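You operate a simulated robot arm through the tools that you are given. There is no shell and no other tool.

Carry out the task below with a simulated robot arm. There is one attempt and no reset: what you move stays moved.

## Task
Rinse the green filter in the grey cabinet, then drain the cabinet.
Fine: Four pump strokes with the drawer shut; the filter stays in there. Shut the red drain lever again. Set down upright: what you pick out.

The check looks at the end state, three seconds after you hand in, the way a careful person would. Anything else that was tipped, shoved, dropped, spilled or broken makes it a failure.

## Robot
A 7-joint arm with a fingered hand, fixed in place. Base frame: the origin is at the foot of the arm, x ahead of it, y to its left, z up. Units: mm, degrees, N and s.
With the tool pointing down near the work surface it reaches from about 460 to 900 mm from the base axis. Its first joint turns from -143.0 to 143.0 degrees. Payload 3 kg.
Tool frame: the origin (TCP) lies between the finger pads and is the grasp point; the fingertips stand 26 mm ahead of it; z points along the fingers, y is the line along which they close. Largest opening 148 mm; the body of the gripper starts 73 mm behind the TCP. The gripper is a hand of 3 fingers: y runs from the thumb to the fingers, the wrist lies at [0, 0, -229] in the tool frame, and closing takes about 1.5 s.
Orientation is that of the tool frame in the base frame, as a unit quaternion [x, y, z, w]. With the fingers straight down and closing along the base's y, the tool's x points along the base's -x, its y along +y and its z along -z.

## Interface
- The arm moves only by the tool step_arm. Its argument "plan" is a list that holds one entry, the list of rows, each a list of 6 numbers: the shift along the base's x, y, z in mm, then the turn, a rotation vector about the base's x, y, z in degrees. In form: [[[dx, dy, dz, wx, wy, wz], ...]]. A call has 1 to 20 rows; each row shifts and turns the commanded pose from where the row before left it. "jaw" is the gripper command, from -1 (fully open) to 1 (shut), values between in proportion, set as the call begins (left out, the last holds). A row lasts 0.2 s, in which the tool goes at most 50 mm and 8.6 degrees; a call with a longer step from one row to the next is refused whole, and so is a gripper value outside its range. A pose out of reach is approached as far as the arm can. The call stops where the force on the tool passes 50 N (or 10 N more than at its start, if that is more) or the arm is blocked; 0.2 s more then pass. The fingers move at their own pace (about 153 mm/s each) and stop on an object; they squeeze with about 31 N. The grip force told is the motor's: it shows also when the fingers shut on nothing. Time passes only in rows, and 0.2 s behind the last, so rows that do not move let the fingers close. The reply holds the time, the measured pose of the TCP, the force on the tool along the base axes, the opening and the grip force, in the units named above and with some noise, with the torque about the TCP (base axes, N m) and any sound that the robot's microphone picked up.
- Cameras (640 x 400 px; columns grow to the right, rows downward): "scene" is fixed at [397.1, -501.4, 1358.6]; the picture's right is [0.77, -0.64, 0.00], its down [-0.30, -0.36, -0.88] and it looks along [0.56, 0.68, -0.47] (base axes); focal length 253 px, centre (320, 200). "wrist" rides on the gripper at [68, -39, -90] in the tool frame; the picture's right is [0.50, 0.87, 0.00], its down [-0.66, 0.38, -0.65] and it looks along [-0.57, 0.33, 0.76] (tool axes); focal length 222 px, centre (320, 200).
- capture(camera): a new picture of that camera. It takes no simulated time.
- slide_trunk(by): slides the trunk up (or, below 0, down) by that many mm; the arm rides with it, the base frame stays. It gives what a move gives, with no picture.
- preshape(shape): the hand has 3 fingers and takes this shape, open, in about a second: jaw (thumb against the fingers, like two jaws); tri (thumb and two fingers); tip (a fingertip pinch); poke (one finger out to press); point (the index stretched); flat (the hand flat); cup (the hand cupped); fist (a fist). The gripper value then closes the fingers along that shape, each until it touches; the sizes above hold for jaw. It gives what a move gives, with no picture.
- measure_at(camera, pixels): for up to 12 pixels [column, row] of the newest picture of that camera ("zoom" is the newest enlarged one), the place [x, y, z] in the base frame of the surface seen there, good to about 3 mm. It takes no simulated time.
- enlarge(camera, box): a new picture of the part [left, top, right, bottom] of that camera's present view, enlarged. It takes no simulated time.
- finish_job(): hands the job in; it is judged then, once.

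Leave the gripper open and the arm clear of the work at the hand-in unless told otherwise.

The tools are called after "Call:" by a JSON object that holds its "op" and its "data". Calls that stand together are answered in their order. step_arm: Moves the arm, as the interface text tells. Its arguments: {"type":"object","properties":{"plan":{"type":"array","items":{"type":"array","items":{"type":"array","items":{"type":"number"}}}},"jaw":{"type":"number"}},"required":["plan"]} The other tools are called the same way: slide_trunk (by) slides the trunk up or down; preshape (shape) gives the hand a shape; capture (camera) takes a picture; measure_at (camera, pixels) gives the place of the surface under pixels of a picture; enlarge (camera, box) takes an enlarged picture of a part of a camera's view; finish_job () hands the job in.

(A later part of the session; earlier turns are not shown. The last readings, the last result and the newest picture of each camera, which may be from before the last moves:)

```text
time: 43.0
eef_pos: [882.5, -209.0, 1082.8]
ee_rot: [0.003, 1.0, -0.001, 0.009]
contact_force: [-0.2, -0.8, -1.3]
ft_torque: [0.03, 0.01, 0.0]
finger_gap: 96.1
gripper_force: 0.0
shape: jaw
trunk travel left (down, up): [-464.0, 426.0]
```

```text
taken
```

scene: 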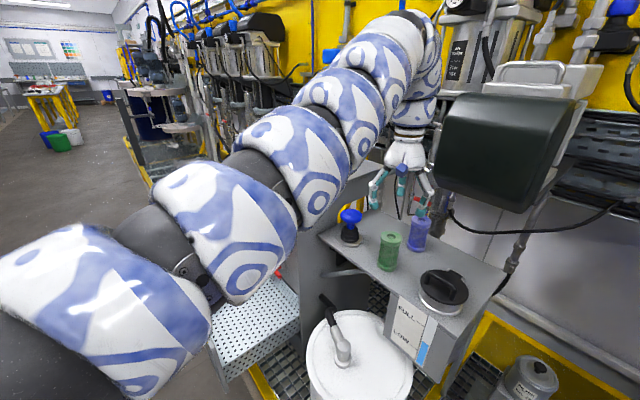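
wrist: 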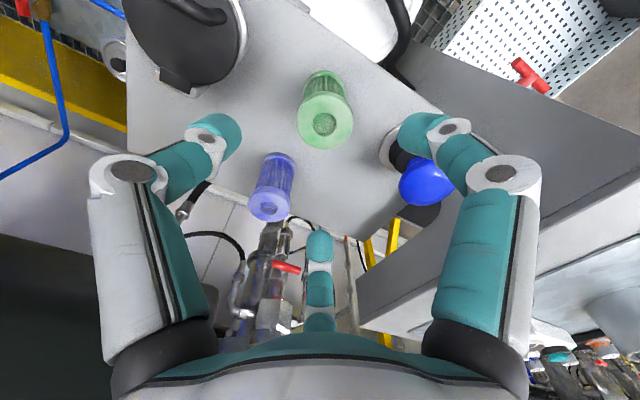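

The hand is above the filter. I'll measure the filter's top, the blue filter and the pump from the wrist view.

Call:
{"op": "measure_at", "data": {"camera": "wrist", "pixels": [[304, 124], [347, 124], [325, 105], [325, 143], [310, 135], [270, 195], [430, 180], [228, 130], [410, 125], [320, 240], [215, 70], [400, 150]]}}

Call:
{"op": "enlarge", "data": {"camera": "wrist", "box": [240, 50, 400, 150]}}

```text
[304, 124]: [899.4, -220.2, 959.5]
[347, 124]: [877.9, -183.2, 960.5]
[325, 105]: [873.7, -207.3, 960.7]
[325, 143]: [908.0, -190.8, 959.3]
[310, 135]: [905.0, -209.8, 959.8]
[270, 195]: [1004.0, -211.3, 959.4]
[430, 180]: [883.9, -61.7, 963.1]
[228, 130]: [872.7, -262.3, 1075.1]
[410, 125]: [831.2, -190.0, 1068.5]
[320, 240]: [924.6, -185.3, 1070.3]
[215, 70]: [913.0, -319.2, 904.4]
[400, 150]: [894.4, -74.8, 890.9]
```

```text
4.00 times, centred on (320, 100) of wrist
```

zoom: 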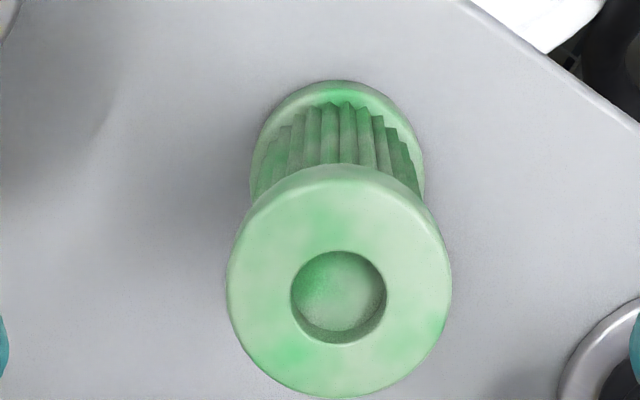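

The wrist view puts the filter centre at ≈(886,-202) and the scene view at ≈(878,-208), so I'll aim for (884,-205). The three fingers sit around the centre at ~50 mm radius. I'll descend in two stages.

Call:
{"op": "step_arm", "data": {"plan": [[[1, 3, -30, 0, 0, 0], [0, 1, -30, 0, 0, 0], [0, 0, -25, 0, 0, 0]]]}}

Call:
{"op": "capture", "data": {"camera": "wrist"}}

Call:
{"op": "enlarge", "data": {"camera": "scene", "box": [330, 155, 490, 285]}}

```text
time: 43.8
eef_pos: [880.5, -204.1, 998.2]
ee_rot: [0.004, 1.0, -0.001, 0.009]
contact_force: [0.7, -0.6, -0.9]
ft_torque: [0.01, 0.02, -0.02]
finger_gap: 96.0
gripper_force: 0.0
shape: jaw
trunk travel left (down, up): [-464.0, 426.0]
```

```text
taken
```

wrist: 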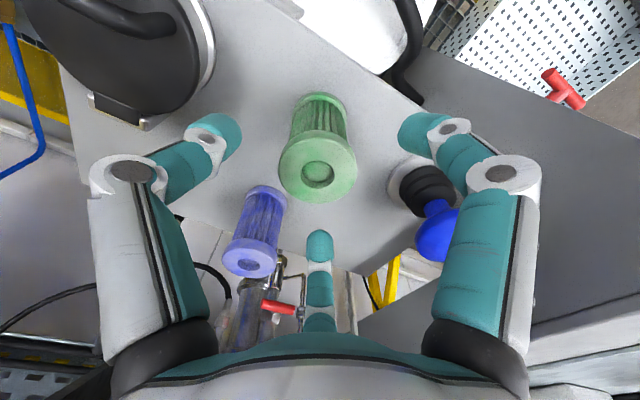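

```text
3.08 times, centred on (410, 220) of scene
```

zoom: 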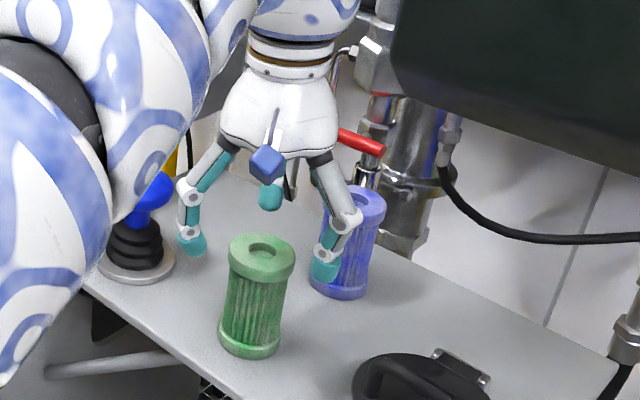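

From the scene view the filter seems slightly nearer the camera than the hand, so I'll re-measure from the wrist.

Call:
{"op": "measure_at", "data": {"camera": "wrist", "pixels": [[284, 168], [352, 168], [318, 143], [318, 197], [300, 180], [338, 180], [300, 150], [338, 150], [318, 100]]}}

Call:
{"op": "enlarge", "data": {"camera": "wrist", "box": [240, 80, 400, 210]}}

```text
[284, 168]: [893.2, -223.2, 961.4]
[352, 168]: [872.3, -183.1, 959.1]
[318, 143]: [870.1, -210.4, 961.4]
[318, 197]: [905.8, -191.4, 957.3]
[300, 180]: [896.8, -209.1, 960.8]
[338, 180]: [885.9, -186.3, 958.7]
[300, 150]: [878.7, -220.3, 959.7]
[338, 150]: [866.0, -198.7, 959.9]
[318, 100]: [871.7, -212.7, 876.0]
```

```text
3.08 times, centred on (320, 145) of wrist
```

zoom: 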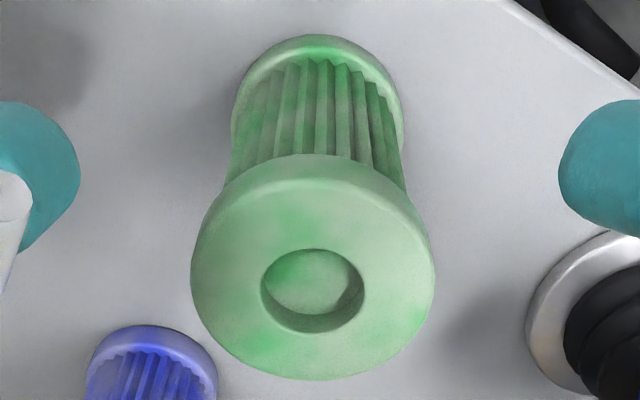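

Centre ≈(884,-202); the hand is at (880.5,-204). I'll shift +3,+2 and descend to z≈922.

Call:
{"op": "step_arm", "data": {"plan": [[[3, 2, -20, 0, 0, 0], [0, 0, -20, 0, 0, 0], [0, 0, -20, 0, 0, 0], [0, 0, -16, 0, 0, 0]]]}}

Call:
{"op": "capture", "data": {"camera": "wrist"}}

Call:
{"op": "enlarge", "data": {"camera": "scene", "box": [330, 155, 490, 285]}}

```text
time: 44.8
eef_pos: [880.5, -202.9, 921.4]
ee_rot: [0.003, 1.0, -0.001, 0.009]
contact_force: [-0.3, 0.3, 0.0]
ft_torque: [0.02, 0.01, -0.01]
finger_gap: 96.0
gripper_force: 0.0
shape: jaw
trunk travel left (down, up): [-464.0, 426.0]
```

```text
taken
```

wrist: 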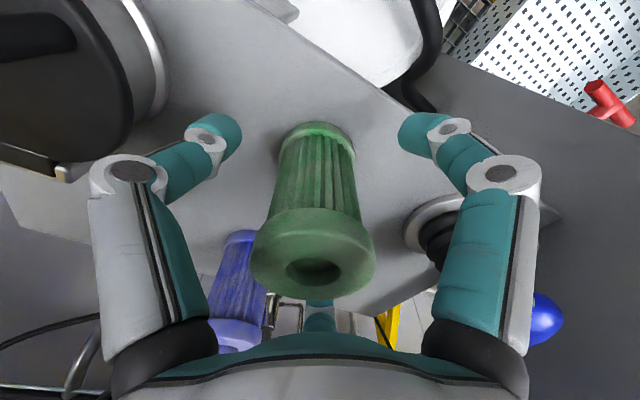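

```text
3.08 times, centred on (410, 220) of scene
```

zoom: 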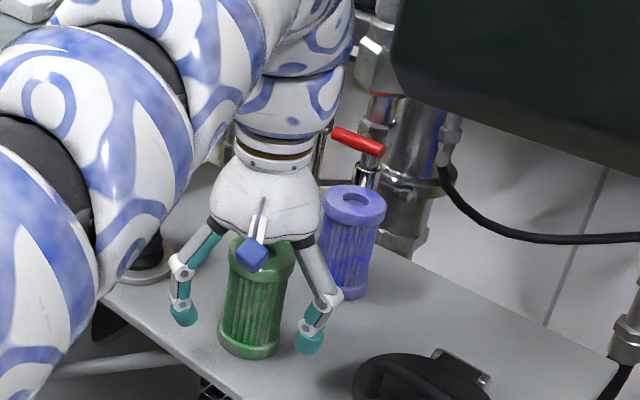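

The filter is centred between the three fingers. Closing now.

Call:
{"op": "step_arm", "data": {"jaw": 1.0, "plan": [[[0, 0, 0, 0, 0, 0], [0, 0, 0, 0, 0, 0], [0, 0, 0, 0, 0, 0], [0, 0, 0, 0, 0, 0], [0, 0, 0, 0, 0, 0], [0, 0, 0, 0, 0, 0], [0, 0, 0, 0, 0, 0]]]}}

Call:
{"op": "capture", "data": {"camera": "wrist"}}

Call:
{"op": "enlarge", "data": {"camera": "scene", "box": [330, 155, 490, 285]}}

```text
time: 46.4
eef_pos: [881.2, -203.4, 921.0]
ee_rot: [0.003, 1.0, 0.0, 0.009]
contact_force: [-1.6, 0.0, -0.4]
ft_torque: [0.02, -0.04, -0.03]
finger_gap: 48.9
gripper_force: 31.0
shape: jaw
trunk travel left (down, up): [-464.0, 426.0]
```

```text
taken
```

wrist: 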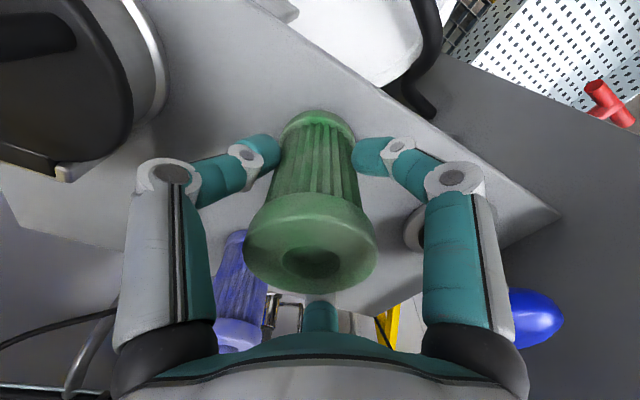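

```text
3.08 times, centred on (410, 220) of scene
```

zoom: 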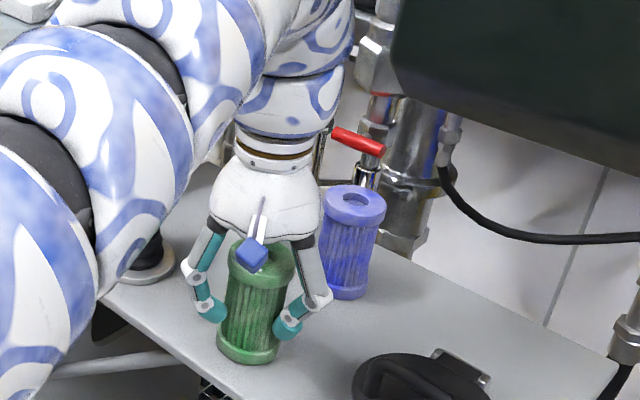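

It's gripped at 49 mm. I'll lift straight first, then upward and slightly back toward the base.

Call:
{"op": "step_arm", "data": {"plan": [[[0, 0, 10, 0, 0, 0], [0, 0, 20, 0, 0, 0], [0, 0, 30, 0, 0, 0], [0, 0, 30, 0, 0, 0], [-8, 8, 30, 0, 0, 0], [-8, 8, 30, 0, 0, 0]]]}}

Call:
{"op": "capture", "data": {"camera": "wrist"}}

Call:
{"op": "capture", "data": {"camera": "scene"}}

```text
time: 47.8
eef_pos: [867.4, -187.9, 1074.9]
ee_rot: [0.002, 1.0, -0.001, 0.009]
contact_force: [0.1, 0.9, -0.9]
ft_torque: [0.0, 0.0, -0.01]
finger_gap: 49.0
gripper_force: 31.5
shape: jaw
trunk travel left (down, up): [-464.0, 426.0]
```

```text
taken
```

wrist: 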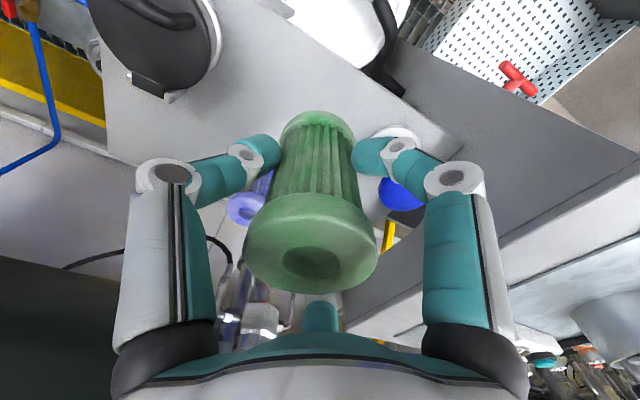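

```text
taken
```

scene: 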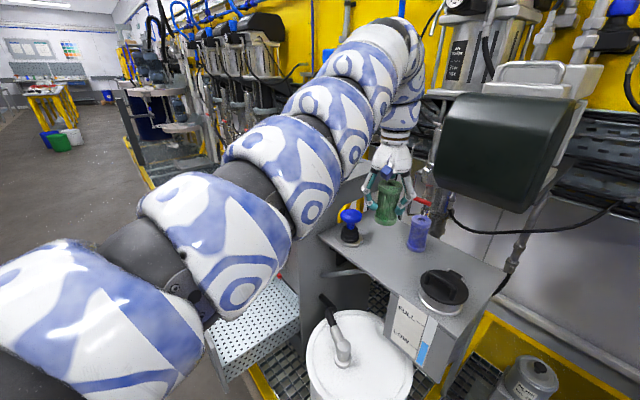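

The filter is held firmly and upright. I'll raise the trunk 205 mm, back to its original height, where I know the start pose is reachable.

Call:
{"op": "slide_trunk", "data": {"by": 205}}

Call:
{"op": "step_arm", "data": {"plan": [[[-25, 30, 5, 0, 0, 0], [-25, 40, 5, 0, 0, 0], [-25, 40, 5, 0, 0, 0], [-25, 40, 0, 0, 0, 0], [-15, 40, 0, 0, 0, 0], [-15, 40, 0, 0, 0, 0], [-10, 40, 0, 0, 0, 0]]]}}

```text
time: 50.0
eef_pos: [867.3, -188.8, 1279.7]
ee_rot: [0.004, 1.0, -0.001, 0.009]
contact_force: [0.0, 0.6, -0.9]
ft_torque: [0.01, -0.05, -0.02]
finger_gap: 49.3
gripper_force: 30.9
shape: jaw
trunk travel left (down, up): [-669.0, 221.0]
```

```text
time: 51.6
eef_pos: [760.6, 97.7, 1290.0]
ee_rot: [0.003, 1.0, 0.0, 0.012]
contact_force: [0.0, -0.3, -0.1]
ft_torque: [0.0, 0.01, -0.01]
finger_gap: 49.1
gripper_force: 31.3
shape: jaw
out of reach, approached as far as the arm can: row 3, 4, 5
trunk travel left (down, up): [-669.0, 221.0]
```

Fine so far at (761,98,1290). Continuing to (713,243), then to (650,330).

Call:
{"op": "step_arm", "data": {"plan": [[[-12, 36, 0, 0, 0, 0], [-12, 36, 0, 0, 0, 0], [-12, 36, 0, 0, 0, 0], [-12, 36, 0, 0, 0, 0], [-16, 22, 0, 0, 0, 0], [-16, 22, 0, 0, 0, 0], [-16, 22, 0, 0, 0, 0], [-16, 22, 0, 0, 0, 0]]]}}

Call:
{"op": "capture", "data": {"camera": "scene"}}

```text
time: 53.4
eef_pos: [651.2, 330.0, 1287.2]
ee_rot: [0.004, 1.0, -0.001, 0.009]
contact_force: [-0.2, 0.9, -1.1]
ft_torque: [-0.01, 0.01, 0.0]
finger_gap: 49.2
gripper_force: 30.9
shape: jaw
trunk travel left (down, up): [-669.0, 221.0]
```

```text
taken
```

scene: 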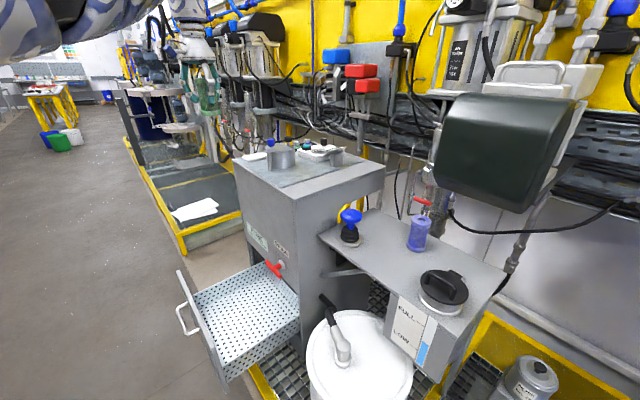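

The hand is in front of the cabinet with the filter. I'll lower the trunk 400 mm and check.

Call:
{"op": "slide_trunk", "data": {"by": -400}}

Call:
{"op": "capture", "data": {"camera": "scene"}}

Call:
{"op": "capture", "data": {"camera": "wrist"}}

```text
time: 57.2
eef_pos: [652.3, 330.1, 886.7]
ee_rot: [0.004, 1.0, 0.0, 0.008]
contact_force: [-0.9, -0.7, -0.7]
ft_torque: [-0.02, -0.02, 0.02]
finger_gap: 49.0
gripper_force: 30.7
shape: jaw
trunk travel left (down, up): [-269.0, 621.0]
```

```text
taken
```

scene: 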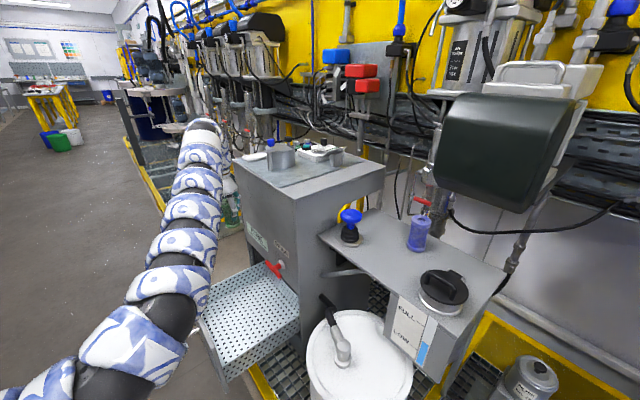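

```text
taken
```

wrist: 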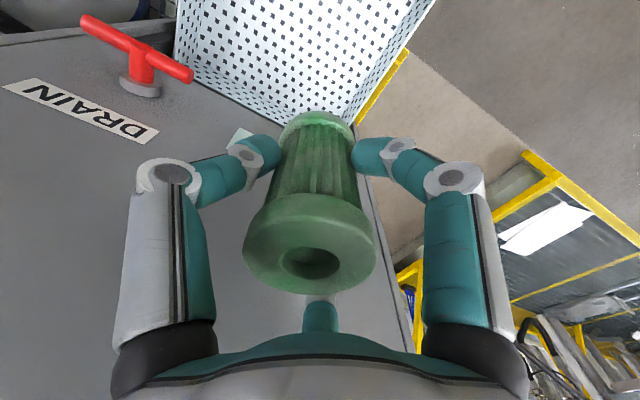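

The arm link runs low on the left; I'll measure its height against the drawer front before going lower.

Call:
{"op": "measure_at", "data": {"camera": "scene", "pixels": [[130, 350], [100, 375], [175, 280], [190, 250], [195, 205], [205, 140], [183, 275], [205, 300], [220, 340], [180, 270]]}}

```text
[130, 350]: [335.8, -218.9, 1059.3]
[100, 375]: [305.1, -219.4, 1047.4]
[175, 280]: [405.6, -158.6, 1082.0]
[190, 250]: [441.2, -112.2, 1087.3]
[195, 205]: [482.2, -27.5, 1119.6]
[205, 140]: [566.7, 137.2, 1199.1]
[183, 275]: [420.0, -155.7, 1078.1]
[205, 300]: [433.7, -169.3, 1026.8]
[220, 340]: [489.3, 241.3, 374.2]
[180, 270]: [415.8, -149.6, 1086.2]
```

The arm links are at z≈1030–1200, well above the drawer. I'll lower the trunk another 250 mm.

Call:
{"op": "slide_trunk", "data": {"by": -250}}

Call:
{"op": "capture", "data": {"camera": "scene"}}

Call:
{"op": "capture", "data": {"camera": "wrist"}}

```text
time: 59.8
eef_pos: [651.8, 328.1, 637.7]
ee_rot: [0.003, 1.0, -0.001, 0.009]
contact_force: [-0.9, 0.2, -1.1]
ft_torque: [-0.01, 0.03, -0.02]
finger_gap: 49.0
gripper_force: 30.8
shape: jaw
trunk travel left (down, up): [-19.0, 871.0]
```

```text
taken
```

scene: 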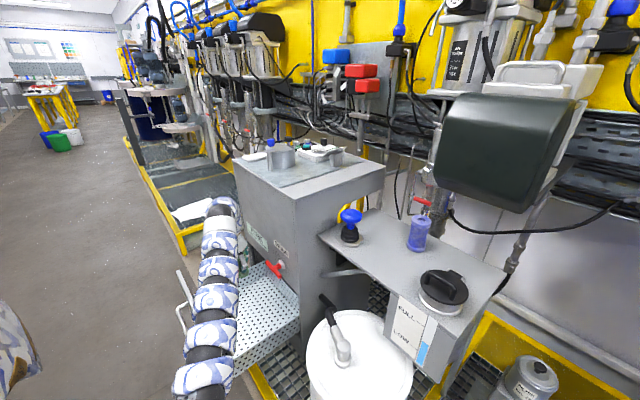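

```text
taken
```

wrist: 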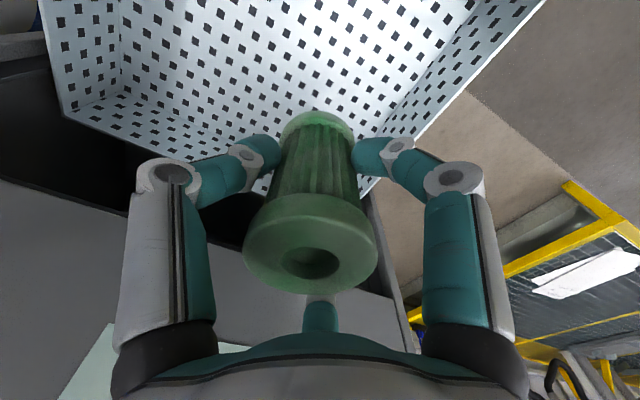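

I'll measure the basket's rear and side walls from this view to pick the landing spot.

Call:
{"op": "measure_at", "data": {"camera": "wrist", "pixels": [[70, 112], [120, 95], [180, 120], [220, 140], [265, 185], [372, 185], [400, 140], [470, 60], [390, 110], [250, 60], [100, 20], [360, 140]]}}

```text
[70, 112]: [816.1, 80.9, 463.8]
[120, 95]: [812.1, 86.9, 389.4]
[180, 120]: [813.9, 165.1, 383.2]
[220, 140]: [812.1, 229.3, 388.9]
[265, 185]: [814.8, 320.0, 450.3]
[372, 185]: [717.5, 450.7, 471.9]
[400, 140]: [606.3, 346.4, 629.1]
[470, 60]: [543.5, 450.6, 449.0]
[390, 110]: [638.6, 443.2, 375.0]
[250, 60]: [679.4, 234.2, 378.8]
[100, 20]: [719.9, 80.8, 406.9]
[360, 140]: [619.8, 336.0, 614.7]
```

The basket spans y 80–450, with its rear wall at x≈814 and floor at z≈376. Landing at about (650,325) is fine, with TCP at z≈438. I'll descend to z≈460 first.

Call:
{"op": "step_arm", "data": {"plan": [[[0, 0, -25, 0, 0, 0], [0, 0, -25, 0, 0, 0], [0, 0, -25, 0, 0, 0], [0, 0, -25, 0, 0, 0], [0, 0, -25, 0, 0, 0], [0, 0, -25, 0, 0, 0], [0, 0, -25, 0, 0, 0]]]}}

Call:
{"op": "enlarge", "data": {"camera": "scene", "box": [160, 170, 352, 310]}}

Call:
{"op": "capture", "data": {"camera": "wrist"}}

```text
time: 61.4
eef_pos: [652.0, 326.6, 459.6]
ee_rot: [0.003, 1.0, -0.001, 0.009]
contact_force: [0.0, -0.3, -0.7]
ft_torque: [0.03, -0.02, 0.0]
finger_gap: 49.2
gripper_force: 31.2
shape: jaw
trunk travel left (down, up): [-19.0, 871.0]
```

```text
2.86 times, centred on (256, 240) of scene
```

zoom: 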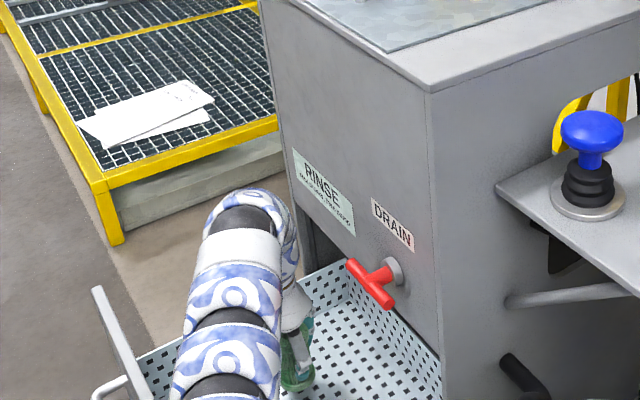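

```text
taken
```

wrist: 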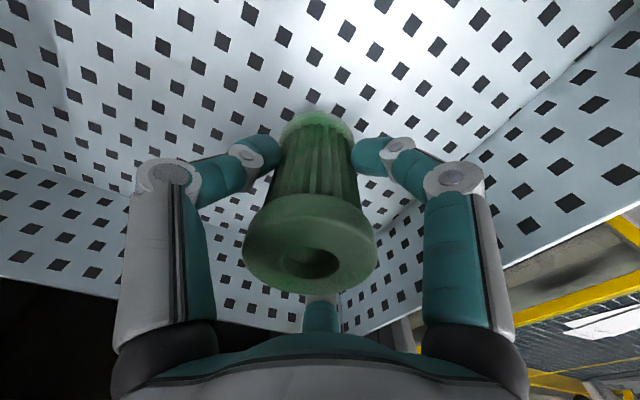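

Still free. I'll descend in small steps until I feel the floor.

Call:
{"op": "step_arm", "data": {"plan": [[[0, 0, -8, 0, 0, 0], [0, 0, -6, 0, 0, 0], [0, 0, -3, 0, 0, 0]]]}}

Call:
{"op": "step_arm", "data": {"plan": [[[0, 0, -2, 0, 0, 0], [0, 0, -1, 0, 0, 0]]]}}

```text
time: 62.2
eef_pos: [652.9, 328.5, 444.5]
ee_rot: [0.004, 1.0, -0.001, 0.008]
contact_force: [-0.1, -0.2, -1.1]
ft_torque: [0.0, 0.02, 0.01]
finger_gap: 49.0
gripper_force: 30.9
shape: jaw
trunk travel left (down, up): [-19.0, 871.0]
```

```text
time: 62.8
eef_pos: [652.5, 329.3, 442.1]
ee_rot: [0.003, 1.0, -0.001, 0.009]
contact_force: [0.5, -0.1, -0.9]
ft_torque: [0.01, -0.04, 0.01]
finger_gap: 49.2
gripper_force: 31.0
shape: jaw
trunk travel left (down, up): [-19.0, 871.0]
```

Call:
{"op": "step_arm", "data": {"plan": [[[0, 0, -1.5, 0, 0, 0], [0, 0, -1, 0, 0, 0]]]}}

Call:
{"op": "step_arm", "data": {"plan": [[[0, 0, -1.5, 0, 0, 0], [0, 0, -1, 0, 0, 0]]]}}

Call:
{"op": "step_arm", "data": {"plan": [[[0, 0, -1.5, 0, 0, 0], [0, 0, 0, 0, 0, 0]]]}}

```text
time: 63.4
eef_pos: [651.6, 329.1, 438.8]
ee_rot: [0.002, 1.0, -0.001, 0.008]
contact_force: [0.0, -0.9, 0.4]
ft_torque: [-0.01, 0.03, 0.03]
finger_gap: 49.1
gripper_force: 31.2
shape: jaw
trunk travel left (down, up): [-19.0, 871.0]
```

```text
time: 64.0
eef_pos: [651.5, 328.7, 437.2]
ee_rot: [0.003, 1.0, 0.001, 0.01]
contact_force: [-0.6, -0.1, 11.5]
ft_torque: [-0.13, -0.03, 0.02]
finger_gap: 49.2
gripper_force: 31.0
shape: jaw
trunk travel left (down, up): [-19.0, 871.0]
```

```text
time: 64.6
eef_pos: [652.6, 327.6, 436.2]
ee_rot: [0.004, 1.0, 0.0, 0.011]
contact_force: [-0.5, 0.5, 22.3]
ft_torque: [-0.12, -0.02, 0.02]
finger_gap: 49.4
gripper_force: 31.3
shape: jaw
trunk travel left (down, up): [-19.0, 871.0]
```

The floor is felt at z≈437.5 (22 N now). I'll ease up 1.5 mm and open the fingers.

Call:
{"op": "step_arm", "data": {"plan": [[[0, 0, 1.5, 0, 0, 0]]]}}

Call:
{"op": "step_arm", "data": {"jaw": -0.3, "plan": [[[0, 0, 0, 0, 0, 0], [0, 0, 0, 0, 0, 0], [0, 0, 0, 0, 0, 0], [0, 0, 0, 0, 0, 0], [0, 0, 0, 0, 0, 0]]]}}

Call:
{"op": "capture", "data": {"camera": "wrist"}}

```text
time: 65.0
eef_pos: [650.7, 328.9, 437.6]
ee_rot: [0.003, 1.0, -0.001, 0.009]
contact_force: [0.1, 0.9, 12.1]
ft_torque: [-0.05, -0.03, -0.01]
finger_gap: 49.5
gripper_force: 31.7
shape: jaw
trunk travel left (down, up): [-19.0, 871.0]
```

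```text
time: 66.2
eef_pos: [652.5, 328.2, 437.2]
ee_rot: [0.003, 1.0, -0.001, 0.009]
contact_force: [0.1, -0.5, 0.0]
ft_torque: [0.0, -0.02, 0.02]
finger_gap: 95.8
gripper_force: 0.2
shape: jaw
trunk travel left (down, up): [-19.0, 871.0]
```

```text
taken
```

wrist: 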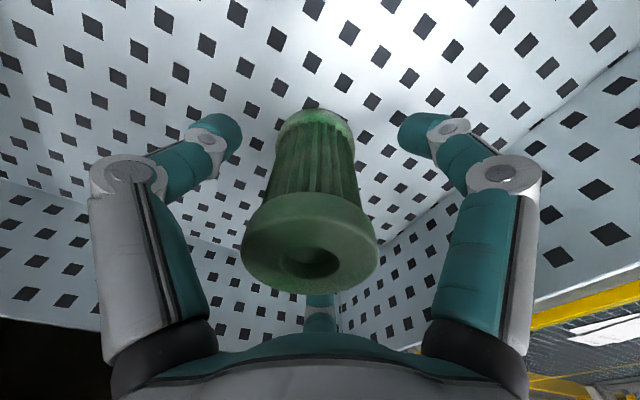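

The filter stands upright on its own. I'll raise straight up, the way I came.

Call:
{"op": "step_arm", "data": {"plan": [[[0, 0, 15, 0, 0, 0], [0, 0, 20, 0, 0, 0], [0, 0, 25, 0, 0, 0], [0, 0, 25, 0, 0, 0], [0, 0, 25, 0, 0, 0], [0, 0, 25, 0, 0, 0], [0, 0, 25, 0, 0, 0], [0, 0, 25, 0, 0, 0], [0, 0, 15, 0, 0, 0]]]}}

Call:
{"op": "capture", "data": {"camera": "wrist"}}

Call:
{"op": "capture", "data": {"camera": "scene"}}

```text
time: 68.2
eef_pos: [651.2, 327.9, 638.2]
ee_rot: [0.002, 1.0, 0.0, 0.009]
contact_force: [-0.7, 0.1, 0.0]
ft_torque: [-0.01, -0.01, 0.0]
finger_gap: 96.1
gripper_force: 0.2
shape: jaw
trunk travel left (down, up): [-19.0, 871.0]
```

```text
taken
```

wrist: 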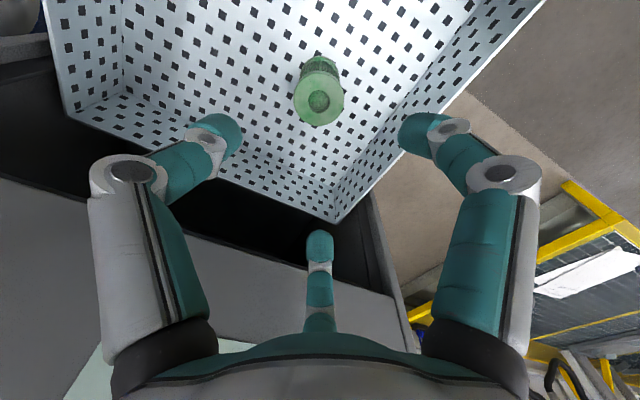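

```text
taken
```

scene: 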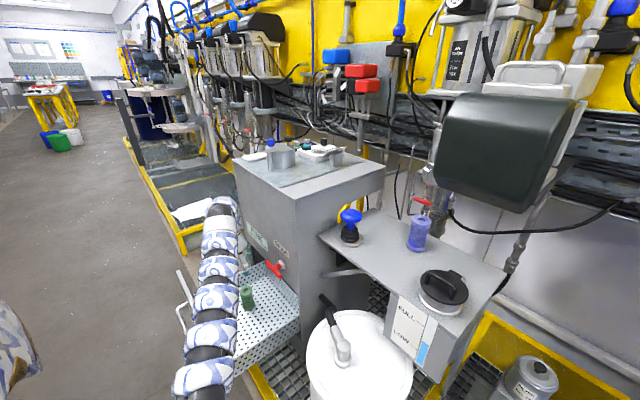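

The filter stands upright in the basket. Next I'll close the drawer by pushing its front from outside. First I'll raise the trunk 600 mm so the arm can fold down in front of the drawer.

Call:
{"op": "slide_trunk", "data": {"by": 600}}

Call:
{"op": "step_arm", "data": {"jaw": 1.0, "plan": [[[0, 35, -20, 0, 0, 0], [0, 35, -20, 0, 0, 0], [-20, 30, -30, 0, 0, 0], [-20, 0, -40, 0, 0, 0], [0, 0, -40, 0, 0, 0], [0, 0, -40, 0, 0, 0], [0, 0, -40, 0, 0, 0], [0, 0, -40, 0, 0, 0]]]}}

```text
refused: 600 is not a number from -400 to 400
```

```text
time: 69.8
eef_pos: [616.8, 422.6, 420.3]
ee_rot: [0.006, 1.0, -0.008, 0.007]
contact_force: [1.5, -35.2, 1.0]
ft_torque: [1.79, 0.22, 0.98]
finger_gap: 0.0
gripper_force: 30.3
shape: jaw
trunk travel left (down, up): [-19.0, 871.0]
stopped in row 7: the force on the tool passed its limit at 56 N (the readings are from after the stop); the commanded pose is now the measured one
```

The trunk slide was refused (400 mm limit), so the arm went down into the basket instead and touched the left wall. I'll look before moving.

Call:
{"op": "capture", "data": {"camera": "wrist"}}

Call:
{"op": "capture", "data": {"camera": "scene"}}

Call:
{"op": "enlarge", "data": {"camera": "scene", "box": [160, 200, 320, 320]}}

```text
taken
```

wrist: 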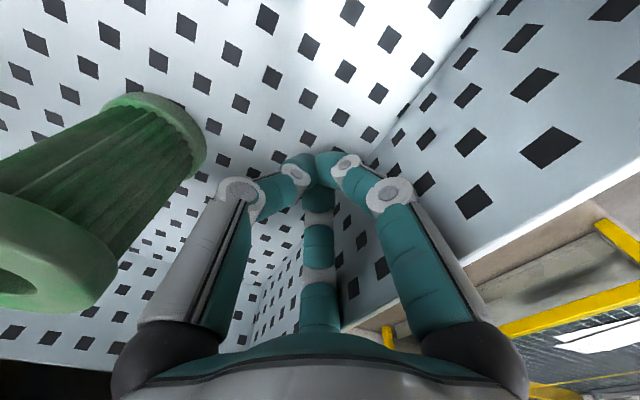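

```text
taken
```

scene: 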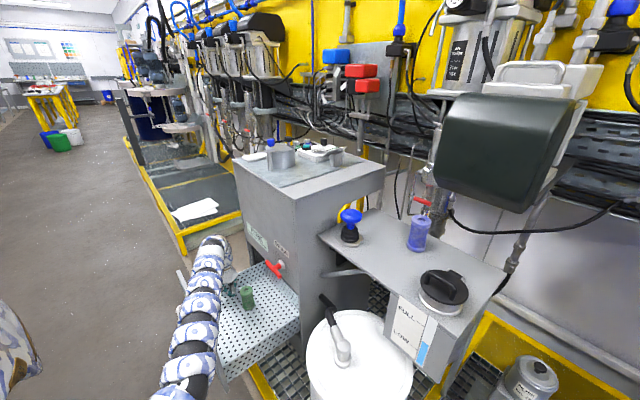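

```text
3.33 times, centred on (240, 260) of scene
```

zoom: 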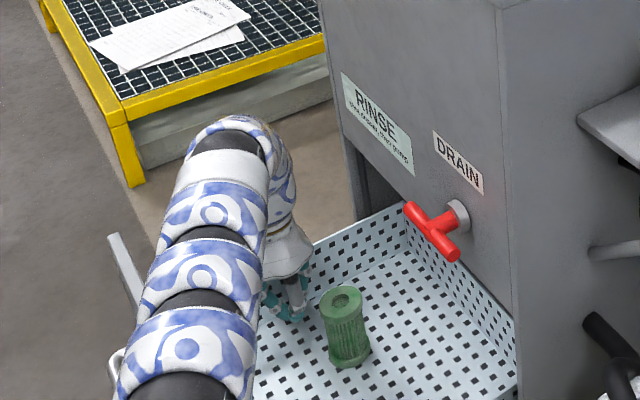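

Luckily the filter is untouched and upright; only the hand's side leaned on the left wall. I'll ease off the wall by 10 mm and go straight up.

Call:
{"op": "step_arm", "data": {"plan": [[[0, -10, 3, 0, 0, 0], [0, 0, 20, 0, 0, 0], [0, 0, 25, 0, 0, 0], [0, 0, 25, 0, 0, 0], [0, 0, 25, 0, 0, 0], [0, 0, 25, 0, 0, 0], [0, 0, 25, 0, 0, 0], [0, 0, 25, 0, 0, 0], [0, 0, 25, 0, 0, 0], [0, 0, 20, 0, 0, 0]]]}}

```text
time: 72.0
eef_pos: [615.5, 415.7, 639.6]
ee_rot: [0.005, 1.0, -0.004, 0.009]
contact_force: [0.8, -0.2, -0.4]
ft_torque: [0.01, 0.02, -0.01]
finger_gap: 0.2
gripper_force: 31.2
shape: jaw
trunk travel left (down, up): [-19.0, 871.0]
```

Clear. Now the trunk goes up in two slides (400, then 200).

Call:
{"op": "slide_trunk", "data": {"by": 400}}

Call:
{"op": "slide_trunk", "data": {"by": 200}}

Call:
{"op": "enlarge", "data": {"camera": "scene", "box": [160, 220, 320, 340]}}

```text
time: 75.8
eef_pos: [614.5, 414.9, 1038.8]
ee_rot: [0.005, 1.0, -0.004, 0.009]
contact_force: [-0.3, -0.5, 0.1]
ft_torque: [-0.03, -0.01, 0.01]
finger_gap: 0.2
gripper_force: 30.6
shape: jaw
trunk travel left (down, up): [-419.0, 471.0]
```

```text
time: 78.0
eef_pos: [614.5, 415.0, 1240.4]
ee_rot: [0.005, 1.0, -0.005, 0.008]
contact_force: [-0.1, 0.2, -1.2]
ft_torque: [0.01, -0.02, 0.0]
finger_gap: 0.0
gripper_force: 31.2
shape: jaw
trunk travel left (down, up): [-619.0, 271.0]
```

```text
3.33 times, centred on (240, 280) of scene
```

zoom: 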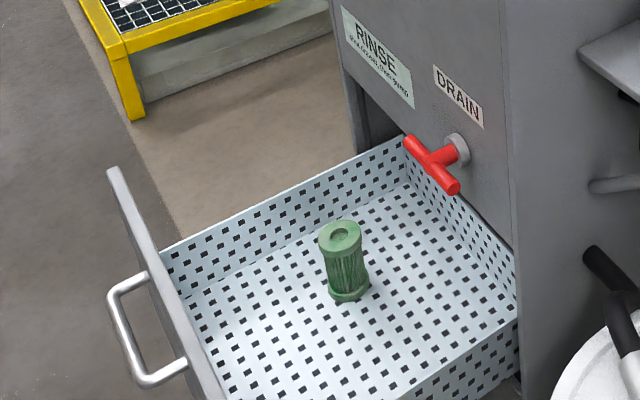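

The drawer and filter are clearly visible now. I'll measure the drawer front and handle positions.

Call:
{"op": "measure_at", "data": {"camera": "zoom", "pixels": [[115, 180], [160, 290], [200, 360], [115, 310], [155, 383], [170, 275], [345, 240], [345, 298]]}}

```text
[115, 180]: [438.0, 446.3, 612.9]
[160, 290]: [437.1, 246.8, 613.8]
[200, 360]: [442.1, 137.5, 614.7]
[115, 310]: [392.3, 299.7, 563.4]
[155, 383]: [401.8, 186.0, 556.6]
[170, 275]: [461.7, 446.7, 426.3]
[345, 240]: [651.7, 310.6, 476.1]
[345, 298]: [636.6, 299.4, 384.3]
```

The drawer front is at x≈430–440 and the handle bar at ≈392. The filter is upright at ≈(650,325). Now I'll lower the hand at the left in front of the cabinet (x≈590, y≈430) to z≈780, still far above the drawer.

Call:
{"op": "step_arm", "data": {"plan": [[[-12, 8, -40, 0, 0, 0], [-12, 7, -40, 0, 0, 0], [0, 0, -40, 0, 0, 0], [0, 0, -40, 0, 0, 0], [0, 0, -40, 0, 0, 0], [0, 0, -40, 0, 0, 0], [0, 0, -40, 0, 0, 0], [0, 0, -40, 0, 0, 0], [0, 0, -40, 0, 0, 0], [0, 0, -40, 0, 0, 0], [0, 0, -40, 0, 0, 0]]]}}

```text
time: 80.4
eef_pos: [593.2, 428.2, 798.7]
ee_rot: [0.005, 1.0, -0.005, 0.008]
contact_force: [0.0, 0.2, 0.6]
ft_torque: [-0.06, 0.01, 0.03]
finger_gap: 0.2
gripper_force: 31.2
shape: jaw
trunk travel left (down, up): [-619.0, 271.0]
```

Good. Now inward to (530,360,740).

Call:
{"op": "step_arm", "data": {"plan": [[[-21, -23, -20, 0, 0, 0], [-21, -23, -20, 0, 0, 0], [-21, -23, -20, 0, 0, 0]]]}}

```text
time: 81.2
eef_pos: [530.0, 359.3, 739.0]
ee_rot: [0.005, 1.0, -0.004, 0.009]
contact_force: [-0.3, -0.7, -0.5]
ft_torque: [-0.04, 0.03, 0.01]
finger_gap: 0.1
gripper_force: 31.3
shape: jaw
trunk travel left (down, up): [-619.0, 271.0]
```

Reachable. Now I'll tilt the hand 60° forward in place.

Call:
{"op": "step_arm", "data": {"plan": [[[0, 0, 0, 0, -8.5, 0], [0, 0, 0, 0, -8.5, 0], [0, 0, 0, 0, -8.5, 0], [0, 0, 0, 0, -8.5, 0], [0, 0, 0, 0, -8.5, 0], [0, 0, 0, 0, -8.5, 0], [0, 0, 0, 0, -8.5, 0]]]}}

Call:
{"op": "capture", "data": {"camera": "scene"}}

```text
time: 82.8
eef_pos: [527.8, 360.3, 737.7]
ee_rot: [0.008, 0.863, -0.002, 0.505]
contact_force: [0.0, -0.2, 0.2]
ft_torque: [0.03, 0.0, -0.01]
finger_gap: 0.0
gripper_force: 30.9
shape: jaw
trunk travel left (down, up): [-619.0, 271.0]
```

```text
taken
```

scene: 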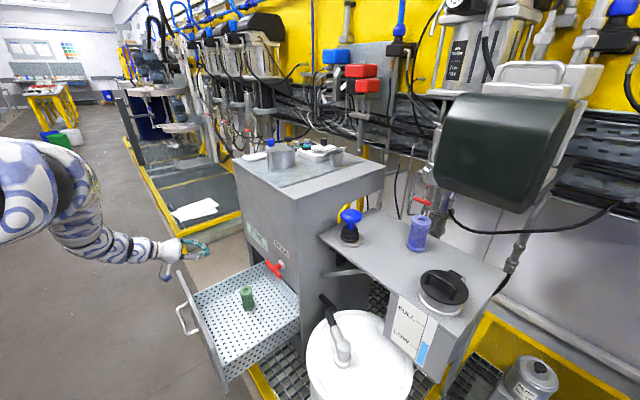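

Tilted fine. Now I'll move back over the drawer front to x≈395, y≈400, z≈680.

Call:
{"op": "step_arm", "data": {"plan": [[[-33, 10, -14, 0, 0, 0], [-33, 10, -14, 0, 0, 0], [-33, 10, -14, 0, 0, 0], [-33, 10, -14, 0, 0, 0]]]}}

```text
time: 83.8
eef_pos: [397.4, 402.5, 684.7]
ee_rot: [0.007, 0.864, -0.002, 0.504]
contact_force: [-0.1, -0.2, 0.7]
ft_torque: [-0.03, 0.0, -0.01]
finger_gap: 0.0
gripper_force: 31.0
shape: jaw
trunk travel left (down, up): [-619.0, 271.0]
```

I'll back off a bit more and lower to z≈590, left of the handle's end (y≈330).

Call:
{"op": "step_arm", "data": {"plan": [[[-14, 3, 0, 0, 0, 0], [0, 0, -30, 0, 0, 0], [0, 0, -35, 0, 0, 0], [0, 0, -35, 0, 0, 0]]]}}

Call:
{"op": "enlarge", "data": {"camera": "scene", "box": [110, 210, 302, 330]}}

```text
time: 84.5
eef_pos: [430.5, 380.8, 631.4]
ee_rot: [0.075, 0.881, -0.021, 0.467]
contact_force: [0.8, 0.7, 0.0]
ft_torque: [0.0, 0.0, -0.01]
finger_gap: 0.1
gripper_force: 30.2
shape: jaw
out of reach, approached as far as the arm can: row 3
trunk travel left (down, up): [-619.0, 271.0]
stopped in row 3: the force on the tool passed its limit at 74 N (the readings are from after the stop); the commanded pose is now the measured one
```

```text
3.33 times, centred on (206, 270) of scene
```

zoom: 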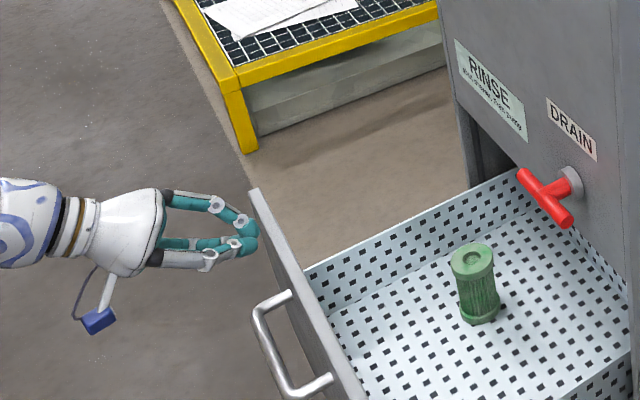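

The tips bumped the drawer front's edge and pushed it in slightly; the filter still stands. I'll measure where things are.

Call:
{"op": "measure_at", "data": {"camera": "zoom", "pixels": [[258, 200], [300, 275], [262, 320], [250, 228], [245, 245], [470, 250], [472, 318], [340, 360]]}}

```text
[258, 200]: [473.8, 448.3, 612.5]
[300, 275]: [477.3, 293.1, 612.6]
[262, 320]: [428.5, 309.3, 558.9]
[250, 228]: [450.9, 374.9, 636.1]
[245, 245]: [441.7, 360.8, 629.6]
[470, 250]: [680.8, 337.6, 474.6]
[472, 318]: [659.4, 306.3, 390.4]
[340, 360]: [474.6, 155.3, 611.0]
```

The drawer front is now at ≈467 with the filter upright. The tips are at x≈455, z≈630. I'll back off 12 mm and lower in small steps.

Call:
{"op": "step_arm", "data": {"plan": [[[-12, 0, 0, 0, 0, 0], [0, 0, -15, 0, 0, 0], [0, 0, -15, 0, 0, 0]]]}}

```text
time: 85.3
eef_pos: [414.1, 368.0, 610.2]
ee_rot: [0.074, 0.88, -0.021, 0.468]
contact_force: [0.0, 0.7, 0.3]
ft_torque: [0.0, 0.01, 0.02]
finger_gap: 0.0
gripper_force: 31.0
shape: jaw
out of reach, approached as far as the arm can: row 3
trunk travel left (down, up): [-619.0, 271.0]
```

It can't go lower at this trunk height, so I'll slide the trunk down 30 mm instead.

Call:
{"op": "slide_trunk", "data": {"by": -30}}

Call:
{"op": "enlarge", "data": {"camera": "scene", "box": [110, 210, 302, 330]}}

```text
time: 86.1
eef_pos: [414.7, 367.8, 579.1]
ee_rot: [0.073, 0.881, -0.02, 0.467]
contact_force: [0.7, 0.4, 0.4]
ft_torque: [0.03, 0.02, 0.01]
finger_gap: 0.0
gripper_force: 30.9
shape: jaw
trunk travel left (down, up): [-589.0, 301.0]
```

```text
3.33 times, centred on (206, 270) of scene
```

zoom: 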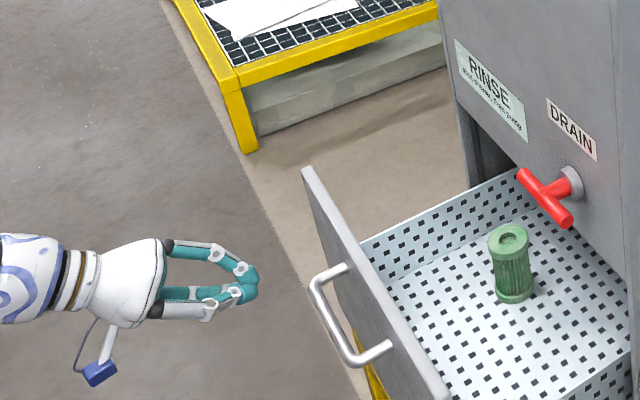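

The drawer has coasted further in by itself, and the filter is still upright. I'll measure again, then follow with a gentle push at y≈395.

Call:
{"op": "measure_at", "data": {"camera": "zoom", "pixels": [[308, 185], [380, 285], [440, 385], [320, 290], [510, 240], [514, 298]]}}

Call:
{"op": "step_arm", "data": {"plan": [[[10, 15, 0, 0, 0, 0], [15, 12, 0, 0, 0, 0]]]}}

Call:
{"op": "enlarge", "data": {"camera": "scene", "box": [130, 210, 322, 330]}}

```text
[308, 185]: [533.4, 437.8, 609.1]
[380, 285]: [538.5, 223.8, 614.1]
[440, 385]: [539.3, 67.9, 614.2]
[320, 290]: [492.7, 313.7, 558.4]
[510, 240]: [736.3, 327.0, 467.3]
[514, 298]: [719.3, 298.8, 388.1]
```

```text
time: 86.7
eef_pos: [431.5, 375.3, 585.1]
ee_rot: [0.075, 0.881, -0.021, 0.467]
contact_force: [0.1, -0.2, -0.1]
ft_torque: [0.01, 0.01, 0.0]
finger_gap: 0.0
gripper_force: 30.9
shape: jaw
out of reach, approached as far as the arm can: row 1, 2
trunk travel left (down, up): [-589.0, 301.0]
```

```text
3.33 times, centred on (226, 270) of scene
```

zoom: 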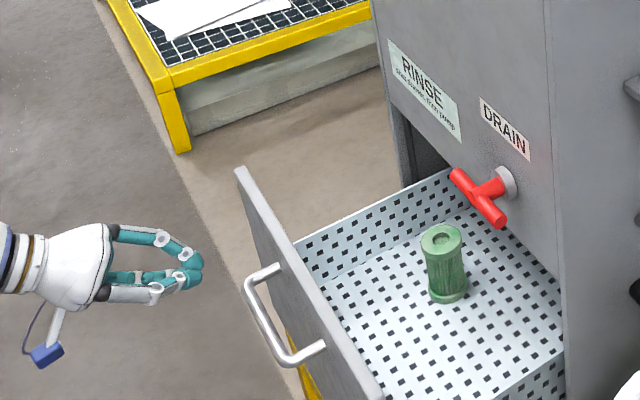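

The drawer front is at x≈537. For better reach, I'll raise the arm 90 mm, lower the trunk 130 mm, and then push.

Call:
{"op": "step_arm", "data": {"plan": [[[0, 5, 30, 0, 0, 0], [0, 5, 30, 0, 0, 0], [0, 5, 30, 0, 0, 0]]]}}

Call:
{"op": "slide_trunk", "data": {"by": -130}}

Call:
{"op": "step_arm", "data": {"plan": [[[10, 5, 12, 0, 0, 0], [10, 5, 12, 0, 0, 0]]]}}

Call:
{"op": "enlarge", "data": {"camera": "scene", "box": [130, 210, 322, 330]}}

```text
time: 87.5
eef_pos: [432.1, 389.9, 674.2]
ee_rot: [0.075, 0.881, -0.021, 0.467]
contact_force: [0.7, 0.2, -0.5]
ft_torque: [0.03, -0.02, -0.01]
finger_gap: 0.0
gripper_force: 31.1
shape: jaw
trunk travel left (down, up): [-589.0, 301.0]
```

```text
time: 89.1
eef_pos: [430.9, 390.6, 544.7]
ee_rot: [0.074, 0.881, -0.02, 0.467]
contact_force: [0.3, 1.2, 0.1]
ft_torque: [0.01, 0.0, 0.0]
finger_gap: 0.0
gripper_force: 30.8
shape: jaw
trunk travel left (down, up): [-459.0, 431.0]
```

```text
time: 89.7
eef_pos: [452.9, 399.7, 566.6]
ee_rot: [0.075, 0.881, -0.021, 0.467]
contact_force: [-0.3, 1.1, 0.2]
ft_torque: [0.01, -0.01, -0.01]
finger_gap: 0.1
gripper_force: 30.8
shape: jaw
trunk travel left (down, up): [-459.0, 431.0]
```

```text
3.33 times, centred on (226, 270) of scene
```

zoom: 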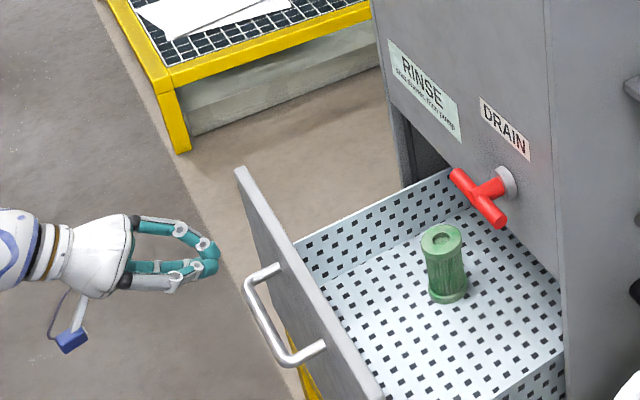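

The drawer is still. I'll push gently at about 40 mm/s.

Call:
{"op": "step_arm", "data": {"plan": [[[12, 0, 2, 0, 0, 0], [12, 0, 2, 0, 0, 0], [8, 0, 0, 0, 0, 0], [8, 0, 0, 0, 0, 0], [8, 0, 0, 0, 0, 0], [8, 0, 0, 0, 0, 0], [8, 0, 0, 0, 0, 0], [8, 0, 0, 0, 0, 0], [8, 0, 0, 0, 0, 0], [8, 0, 0, 0, 0, 0], [8, 0, 0, 0, 0, 0], [8, 0, 0, 0, 0, 0], [8, 0, 0, 0, 0, 0], [8, 0, 0, 0, 0, 0]]]}}

Call:
{"op": "enlarge", "data": {"camera": "scene", "box": [130, 210, 322, 330]}}

```text
time: 92.7
eef_pos: [572.8, 400.6, 571.6]
ee_rot: [0.074, 0.881, -0.021, 0.467]
contact_force: [-0.4, -0.3, -0.2]
ft_torque: [-0.01, 0.03, 0.02]
finger_gap: 0.0
gripper_force: 31.1
shape: jaw
trunk travel left (down, up): [-459.0, 431.0]
```

```text
3.33 times, centred on (226, 270) of scene
```

zoom: 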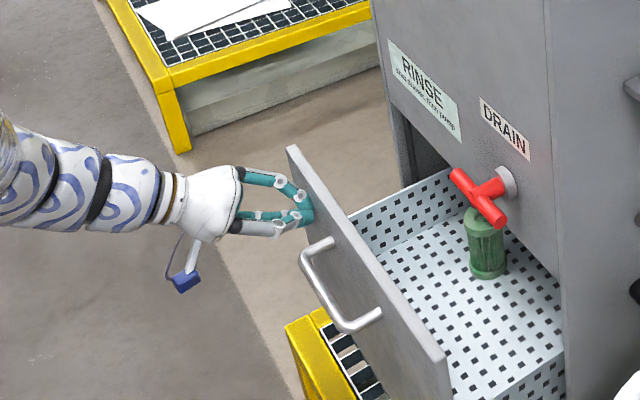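

Good: the drawer moves smoothly and the filter is upright. Continuing the push.

Call:
{"op": "step_arm", "data": {"plan": [[[8, 0, 0, 0, 0, 0], [8, 0, 0, 0, 0, 0], [8, 0, 0, 0, 0, 0], [8, 0, 0, 0, 0, 0], [8, 0, 0, 0, 0, 0], [8, 0, 0, 0, 0, 0], [8, 0, 0, 0, 0, 0], [8, 0, 0, 0, 0, 0], [8, 0, 0, 0, 0, 0], [8, 0, 0, 0, 0, 0], [8, 0, 0, 0, 0, 0], [8, 0, 0, 0, 0, 0], [8, 0, 0, 0, 0, 0]]]}}

Call:
{"op": "enlarge", "data": {"camera": "scene", "box": [150, 200, 342, 320]}}

```text
time: 95.5
eef_pos: [665.7, 398.0, 571.2]
ee_rot: [0.074, 0.881, -0.021, 0.467]
contact_force: [-1.1, -0.5, -0.5]
ft_torque: [0.01, -0.01, -0.02]
finger_gap: 0.1
gripper_force: 30.4
shape: jaw
out of reach, approached as far as the arm can: row 13
trunk travel left (down, up): [-459.0, 431.0]
```

```text
3.33 times, centred on (246, 260) of scene
```

zoom: 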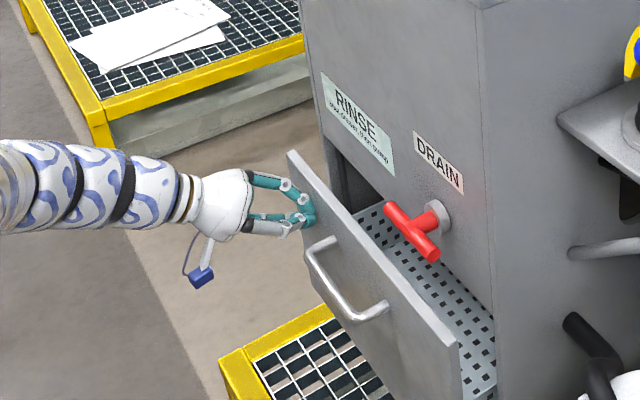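

The arm hit its outer reach. I'll back off 15 mm, lower the trunk by 100 mm, raise the arm by the same amount and keep pushing.

Call:
{"op": "step_arm", "data": {"plan": [[[-15, 0, 0, 0, 0, 0], [0, 0, 25, 0, 0, 0], [0, 0, 25, 0, 0, 0]]]}}

Call:
{"op": "slide_trunk", "data": {"by": -100}}

Call:
{"op": "step_arm", "data": {"plan": [[[0, -10, 20, 0, 0, 0], [0, -10, 20, 0, 0, 0], [0, -10, 10, 0, 0, 0]]]}}

```text
time: 96.3
eef_pos: [649.4, 396.5, 621.6]
ee_rot: [0.075, 0.881, -0.021, 0.466]
contact_force: [0.0, 0.1, 0.6]
ft_torque: [-0.01, 0.02, -0.01]
finger_gap: 0.1
gripper_force: 31.0
shape: jaw
trunk travel left (down, up): [-459.0, 431.0]
```

```text
time: 97.6
eef_pos: [651.2, 397.3, 523.1]
ee_rot: [0.074, 0.881, -0.02, 0.467]
contact_force: [0.1, 0.3, 0.8]
ft_torque: [-0.01, -0.03, 0.01]
finger_gap: 0.0
gripper_force: 31.2
shape: jaw
trunk travel left (down, up): [-359.0, 531.0]
```

```text
time: 98.4
eef_pos: [651.2, 366.3, 571.5]
ee_rot: [0.074, 0.881, -0.02, 0.467]
contact_force: [0.4, 0.1, -0.1]
ft_torque: [-0.02, 0.03, 0.02]
finger_gap: 0.1
gripper_force: 30.9
shape: jaw
trunk travel left (down, up): [-359.0, 531.0]
```

Call:
{"op": "step_arm", "data": {"plan": [[[4, 15, 0, 0, 0, 0], [8, 5, 0, 0, 0, 0], [8, 0, 0, 0, 0, 0], [8, 0, 0, 0, 0, 0], [8, 0, 0, 0, 0, 0], [8, 0, 0, 0, 0, 0], [8, 0, 0, 0, 0, 0], [6, 0, 0, 0, 0, 0], [6, 0, 0, 0, 0, 0]]]}}

Call:
{"op": "enlarge", "data": {"camera": "scene", "box": [150, 200, 342, 320]}}

```text
time: 100.4
eef_pos: [715.3, 387.1, 573.8]
ee_rot: [0.075, 0.881, -0.021, 0.467]
contact_force: [0.2, 0.4, 0.7]
ft_torque: [0.01, -0.03, -0.05]
finger_gap: 0.0
gripper_force: 30.8
shape: jaw
trunk travel left (down, up): [-359.0, 531.0]
```

```text
3.33 times, centred on (246, 260) of scene
```

zoom: 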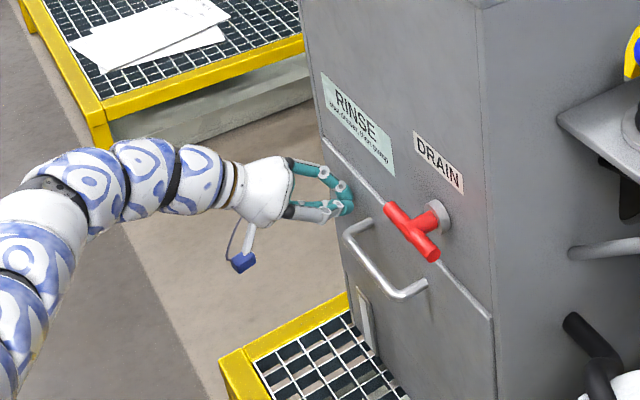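

It's nearly shut. I'll press on in small steps until I feel the stop.

Call:
{"op": "step_arm", "data": {"plan": [[[4, 0, 0, 0, 0, 0], [4, 0, 0, 0, 0, 0]]]}}

Call:
{"op": "step_arm", "data": {"plan": [[[3, 0, 0, 0, 0, 0], [3, 0, 0, 0, 0, 0]]]}}

Call:
{"op": "enlarge", "data": {"camera": "scene", "box": [230, 220, 342, 320]}}

```text
time: 101.0
eef_pos: [719.7, 388.4, 571.5]
ee_rot: [0.072, 0.881, -0.019, 0.467]
contact_force: [-14.2, -2.6, 4.3]
ft_torque: [-0.06, -0.04, -0.08]
finger_gap: 0.1
gripper_force: 30.7
shape: jaw
trunk travel left (down, up): [-359.0, 531.0]
```

```text
time: 101.6
eef_pos: [720.9, 390.7, 569.0]
ee_rot: [0.07, 0.883, -0.019, 0.464]
contact_force: [-14.5, -0.2, 0.3]
ft_torque: [0.01, 0.04, -0.07]
finger_gap: 0.0
gripper_force: 31.3
shape: jaw
trunk travel left (down, up): [-359.0, 531.0]
stopped in row 2: the force on the tool passed its limit at 54 N (the readings are from after the stop); the commanded pose is now the measured one
```

```text
4.00 times, centred on (286, 270) of scene
```

zoom: 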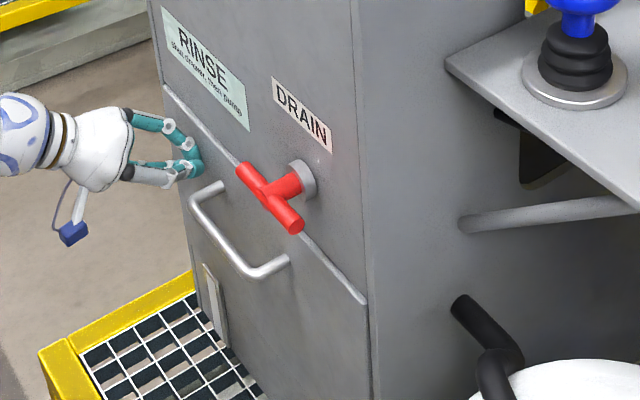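

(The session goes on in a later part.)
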